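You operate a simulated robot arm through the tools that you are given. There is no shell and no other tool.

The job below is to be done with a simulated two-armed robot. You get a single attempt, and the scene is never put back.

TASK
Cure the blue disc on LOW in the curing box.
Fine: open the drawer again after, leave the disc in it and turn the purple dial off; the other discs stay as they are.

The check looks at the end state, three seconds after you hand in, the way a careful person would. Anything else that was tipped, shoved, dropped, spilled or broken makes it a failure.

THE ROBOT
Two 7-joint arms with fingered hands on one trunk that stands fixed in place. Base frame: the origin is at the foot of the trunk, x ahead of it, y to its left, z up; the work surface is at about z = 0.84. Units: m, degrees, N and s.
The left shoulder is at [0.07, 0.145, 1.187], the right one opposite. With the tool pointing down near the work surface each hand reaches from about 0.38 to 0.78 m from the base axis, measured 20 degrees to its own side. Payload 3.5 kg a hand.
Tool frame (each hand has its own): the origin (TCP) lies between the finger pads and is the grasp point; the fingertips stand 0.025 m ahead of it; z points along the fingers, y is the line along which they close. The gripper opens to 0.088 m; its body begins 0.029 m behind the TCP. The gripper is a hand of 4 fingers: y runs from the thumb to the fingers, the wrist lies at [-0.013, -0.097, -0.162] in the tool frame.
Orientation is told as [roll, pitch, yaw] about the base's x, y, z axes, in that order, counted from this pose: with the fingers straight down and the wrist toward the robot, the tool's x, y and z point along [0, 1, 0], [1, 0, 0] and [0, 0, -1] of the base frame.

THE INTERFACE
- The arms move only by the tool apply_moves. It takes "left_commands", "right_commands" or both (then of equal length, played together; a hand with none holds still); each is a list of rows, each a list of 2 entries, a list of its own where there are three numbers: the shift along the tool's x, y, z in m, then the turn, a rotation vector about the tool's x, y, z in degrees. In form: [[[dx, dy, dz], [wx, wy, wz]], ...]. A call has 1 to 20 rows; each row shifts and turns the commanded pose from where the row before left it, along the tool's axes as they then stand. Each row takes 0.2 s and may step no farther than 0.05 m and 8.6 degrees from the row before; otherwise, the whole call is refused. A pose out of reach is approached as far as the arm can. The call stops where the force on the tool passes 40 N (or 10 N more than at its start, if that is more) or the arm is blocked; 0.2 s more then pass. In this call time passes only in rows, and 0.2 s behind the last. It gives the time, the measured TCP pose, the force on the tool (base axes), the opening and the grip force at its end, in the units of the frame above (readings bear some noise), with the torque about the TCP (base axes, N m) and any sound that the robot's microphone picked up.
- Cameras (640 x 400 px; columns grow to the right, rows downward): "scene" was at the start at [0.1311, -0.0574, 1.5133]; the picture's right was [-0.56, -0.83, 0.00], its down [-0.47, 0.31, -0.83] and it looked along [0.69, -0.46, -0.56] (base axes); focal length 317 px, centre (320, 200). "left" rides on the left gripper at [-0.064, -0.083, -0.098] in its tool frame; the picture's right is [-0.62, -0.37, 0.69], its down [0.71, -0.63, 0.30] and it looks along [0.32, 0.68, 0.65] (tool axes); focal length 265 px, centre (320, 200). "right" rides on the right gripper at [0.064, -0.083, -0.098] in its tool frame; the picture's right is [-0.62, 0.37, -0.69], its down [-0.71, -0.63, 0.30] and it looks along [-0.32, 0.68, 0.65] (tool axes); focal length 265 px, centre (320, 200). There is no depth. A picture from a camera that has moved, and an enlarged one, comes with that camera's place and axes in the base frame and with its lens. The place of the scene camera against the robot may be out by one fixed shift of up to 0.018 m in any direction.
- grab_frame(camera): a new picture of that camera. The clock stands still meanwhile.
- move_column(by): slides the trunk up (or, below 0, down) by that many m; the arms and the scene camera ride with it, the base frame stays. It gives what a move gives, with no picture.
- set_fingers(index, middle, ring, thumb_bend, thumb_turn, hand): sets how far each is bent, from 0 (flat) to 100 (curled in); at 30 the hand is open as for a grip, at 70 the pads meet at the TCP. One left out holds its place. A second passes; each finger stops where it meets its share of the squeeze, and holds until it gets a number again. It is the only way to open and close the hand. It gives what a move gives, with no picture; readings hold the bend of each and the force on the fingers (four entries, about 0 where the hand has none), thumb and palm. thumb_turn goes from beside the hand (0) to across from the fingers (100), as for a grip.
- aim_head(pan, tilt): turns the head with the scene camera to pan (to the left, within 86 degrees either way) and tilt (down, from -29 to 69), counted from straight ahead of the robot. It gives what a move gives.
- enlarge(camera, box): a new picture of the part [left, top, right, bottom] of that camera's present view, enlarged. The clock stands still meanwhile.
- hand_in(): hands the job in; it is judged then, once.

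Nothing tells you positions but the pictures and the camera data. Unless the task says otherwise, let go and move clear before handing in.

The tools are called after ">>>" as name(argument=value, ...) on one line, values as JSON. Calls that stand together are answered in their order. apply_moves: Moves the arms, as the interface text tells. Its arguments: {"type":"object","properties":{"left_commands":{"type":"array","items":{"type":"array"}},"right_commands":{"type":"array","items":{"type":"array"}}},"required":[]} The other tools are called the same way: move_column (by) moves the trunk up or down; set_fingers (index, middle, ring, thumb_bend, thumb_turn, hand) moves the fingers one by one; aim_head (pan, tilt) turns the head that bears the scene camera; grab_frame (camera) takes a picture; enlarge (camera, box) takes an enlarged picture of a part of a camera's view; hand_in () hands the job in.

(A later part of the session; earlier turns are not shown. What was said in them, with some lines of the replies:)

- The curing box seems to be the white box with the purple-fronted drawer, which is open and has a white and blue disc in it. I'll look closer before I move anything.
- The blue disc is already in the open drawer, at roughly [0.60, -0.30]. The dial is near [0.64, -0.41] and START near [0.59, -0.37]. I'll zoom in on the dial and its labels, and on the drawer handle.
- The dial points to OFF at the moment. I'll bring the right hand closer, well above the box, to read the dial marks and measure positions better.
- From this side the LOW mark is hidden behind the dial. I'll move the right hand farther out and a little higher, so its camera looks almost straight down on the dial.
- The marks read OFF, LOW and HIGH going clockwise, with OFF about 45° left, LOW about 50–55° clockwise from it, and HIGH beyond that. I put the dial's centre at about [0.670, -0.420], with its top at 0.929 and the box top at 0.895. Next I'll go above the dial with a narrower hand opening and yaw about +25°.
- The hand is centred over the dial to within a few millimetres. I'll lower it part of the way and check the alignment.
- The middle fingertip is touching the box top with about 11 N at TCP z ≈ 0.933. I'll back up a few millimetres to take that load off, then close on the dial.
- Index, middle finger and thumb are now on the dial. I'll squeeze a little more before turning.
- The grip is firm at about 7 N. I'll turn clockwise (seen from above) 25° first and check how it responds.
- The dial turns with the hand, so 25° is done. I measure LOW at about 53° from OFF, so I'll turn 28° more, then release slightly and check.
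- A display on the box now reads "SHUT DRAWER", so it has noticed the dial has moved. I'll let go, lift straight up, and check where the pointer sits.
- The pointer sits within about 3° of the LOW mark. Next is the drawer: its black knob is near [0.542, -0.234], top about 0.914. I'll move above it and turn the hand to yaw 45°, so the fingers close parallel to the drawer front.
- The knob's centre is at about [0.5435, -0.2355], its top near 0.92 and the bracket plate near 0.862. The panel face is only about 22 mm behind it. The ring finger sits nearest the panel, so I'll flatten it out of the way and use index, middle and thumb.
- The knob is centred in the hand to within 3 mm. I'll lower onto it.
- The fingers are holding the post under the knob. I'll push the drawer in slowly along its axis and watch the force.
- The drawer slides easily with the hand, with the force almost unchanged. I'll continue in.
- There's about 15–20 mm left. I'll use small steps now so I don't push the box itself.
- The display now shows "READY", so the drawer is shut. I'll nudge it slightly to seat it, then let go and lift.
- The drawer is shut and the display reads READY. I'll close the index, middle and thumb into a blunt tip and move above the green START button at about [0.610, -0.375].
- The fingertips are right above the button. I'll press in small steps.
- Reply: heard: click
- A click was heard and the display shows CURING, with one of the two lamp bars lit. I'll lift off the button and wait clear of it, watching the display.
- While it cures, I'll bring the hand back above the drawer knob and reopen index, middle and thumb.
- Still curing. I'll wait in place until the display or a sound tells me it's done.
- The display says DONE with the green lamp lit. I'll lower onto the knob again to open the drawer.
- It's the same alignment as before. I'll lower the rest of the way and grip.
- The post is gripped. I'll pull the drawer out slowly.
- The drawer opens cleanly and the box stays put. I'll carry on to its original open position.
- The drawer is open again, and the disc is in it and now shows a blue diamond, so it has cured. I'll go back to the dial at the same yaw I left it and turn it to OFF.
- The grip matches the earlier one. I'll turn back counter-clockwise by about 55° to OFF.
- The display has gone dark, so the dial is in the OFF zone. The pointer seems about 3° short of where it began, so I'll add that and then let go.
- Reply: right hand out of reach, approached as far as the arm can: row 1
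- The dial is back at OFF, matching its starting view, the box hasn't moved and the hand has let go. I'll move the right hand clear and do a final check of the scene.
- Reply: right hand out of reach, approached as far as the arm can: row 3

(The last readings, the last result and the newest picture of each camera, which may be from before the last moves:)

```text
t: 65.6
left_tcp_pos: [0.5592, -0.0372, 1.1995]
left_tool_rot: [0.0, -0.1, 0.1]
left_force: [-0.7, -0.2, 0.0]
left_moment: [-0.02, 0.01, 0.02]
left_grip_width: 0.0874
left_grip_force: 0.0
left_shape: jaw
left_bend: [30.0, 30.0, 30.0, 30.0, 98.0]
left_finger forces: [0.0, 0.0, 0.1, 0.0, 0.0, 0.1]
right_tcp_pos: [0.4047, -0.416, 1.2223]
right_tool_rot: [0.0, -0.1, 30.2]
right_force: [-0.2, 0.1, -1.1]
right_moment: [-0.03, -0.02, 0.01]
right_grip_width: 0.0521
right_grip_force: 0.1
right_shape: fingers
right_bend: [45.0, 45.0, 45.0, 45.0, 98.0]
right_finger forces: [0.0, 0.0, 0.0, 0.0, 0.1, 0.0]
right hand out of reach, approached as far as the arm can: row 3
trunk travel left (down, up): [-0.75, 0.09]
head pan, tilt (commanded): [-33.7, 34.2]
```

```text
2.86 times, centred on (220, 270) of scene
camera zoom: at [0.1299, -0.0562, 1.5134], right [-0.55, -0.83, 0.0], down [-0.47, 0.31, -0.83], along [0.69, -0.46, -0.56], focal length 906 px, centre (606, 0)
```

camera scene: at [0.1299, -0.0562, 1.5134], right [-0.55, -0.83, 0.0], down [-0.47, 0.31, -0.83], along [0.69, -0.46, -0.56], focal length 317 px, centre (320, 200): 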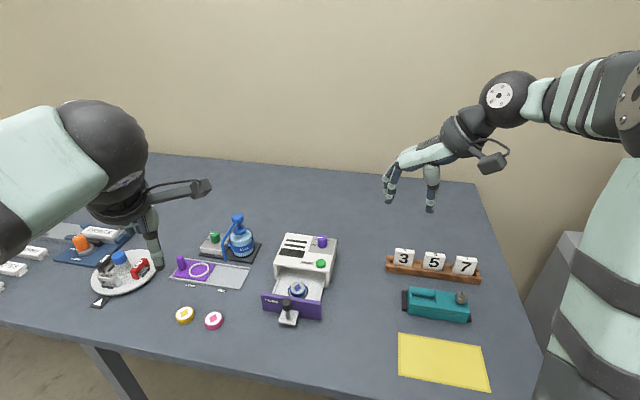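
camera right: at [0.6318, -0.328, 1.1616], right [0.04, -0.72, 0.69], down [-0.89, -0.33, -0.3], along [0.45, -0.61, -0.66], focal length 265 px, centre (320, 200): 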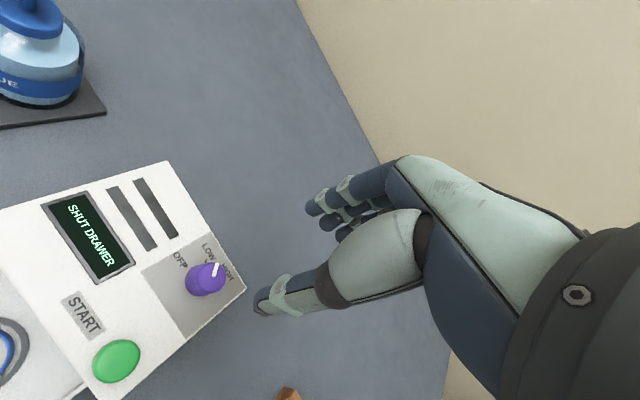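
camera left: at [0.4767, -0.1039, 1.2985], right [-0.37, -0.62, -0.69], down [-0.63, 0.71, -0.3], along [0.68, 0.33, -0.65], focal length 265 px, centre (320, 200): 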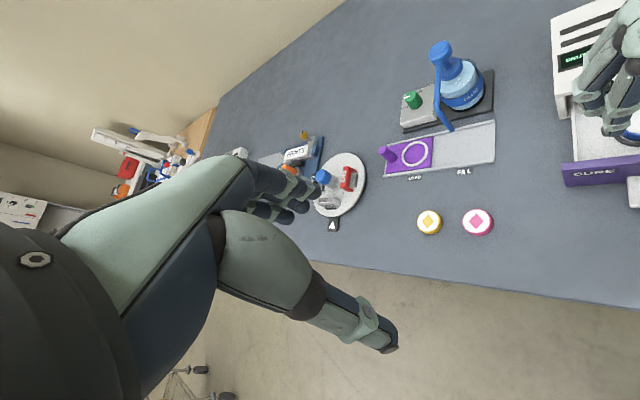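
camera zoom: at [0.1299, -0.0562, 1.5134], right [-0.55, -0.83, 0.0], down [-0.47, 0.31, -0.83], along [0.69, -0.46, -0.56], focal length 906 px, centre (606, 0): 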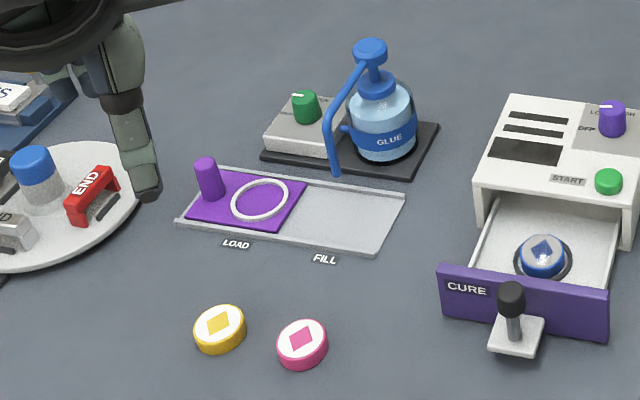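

The end state looks right: the drawer is open with the cured blue disc in it, the dial is on OFF, and the display is dark. The yellow and pink discs and everything else are where they started, and both hands are clear. I'm handing in.

>>> hand_in()

```text
The job is handed in.
```

The blue disc is cured on LOW and sits in the open drawer, and the purple dial is back on OFF. I've handed the job in but haven't had a result back.

- **Cure:** I set the dial to within about 3° of the LOW mark, shut the drawer and pressed START. The display went from CURING to DONE, and the disc's white top now shows a blue diamond. The display never names the setting, so LOW rests on where the pointer stood.
- **Drawer:** It is open to within a few millimetres of where it started.
- **Dial:** In the final pictures it matches its starting OFF position, and the display is dark.
- **Everything else:** The yellow and pink discs, the glue station and the other items look unmoved. One fingertip pressed lightly on the box top during the first approach to the dial, and the box did not shift. Both hands are empty and clear.
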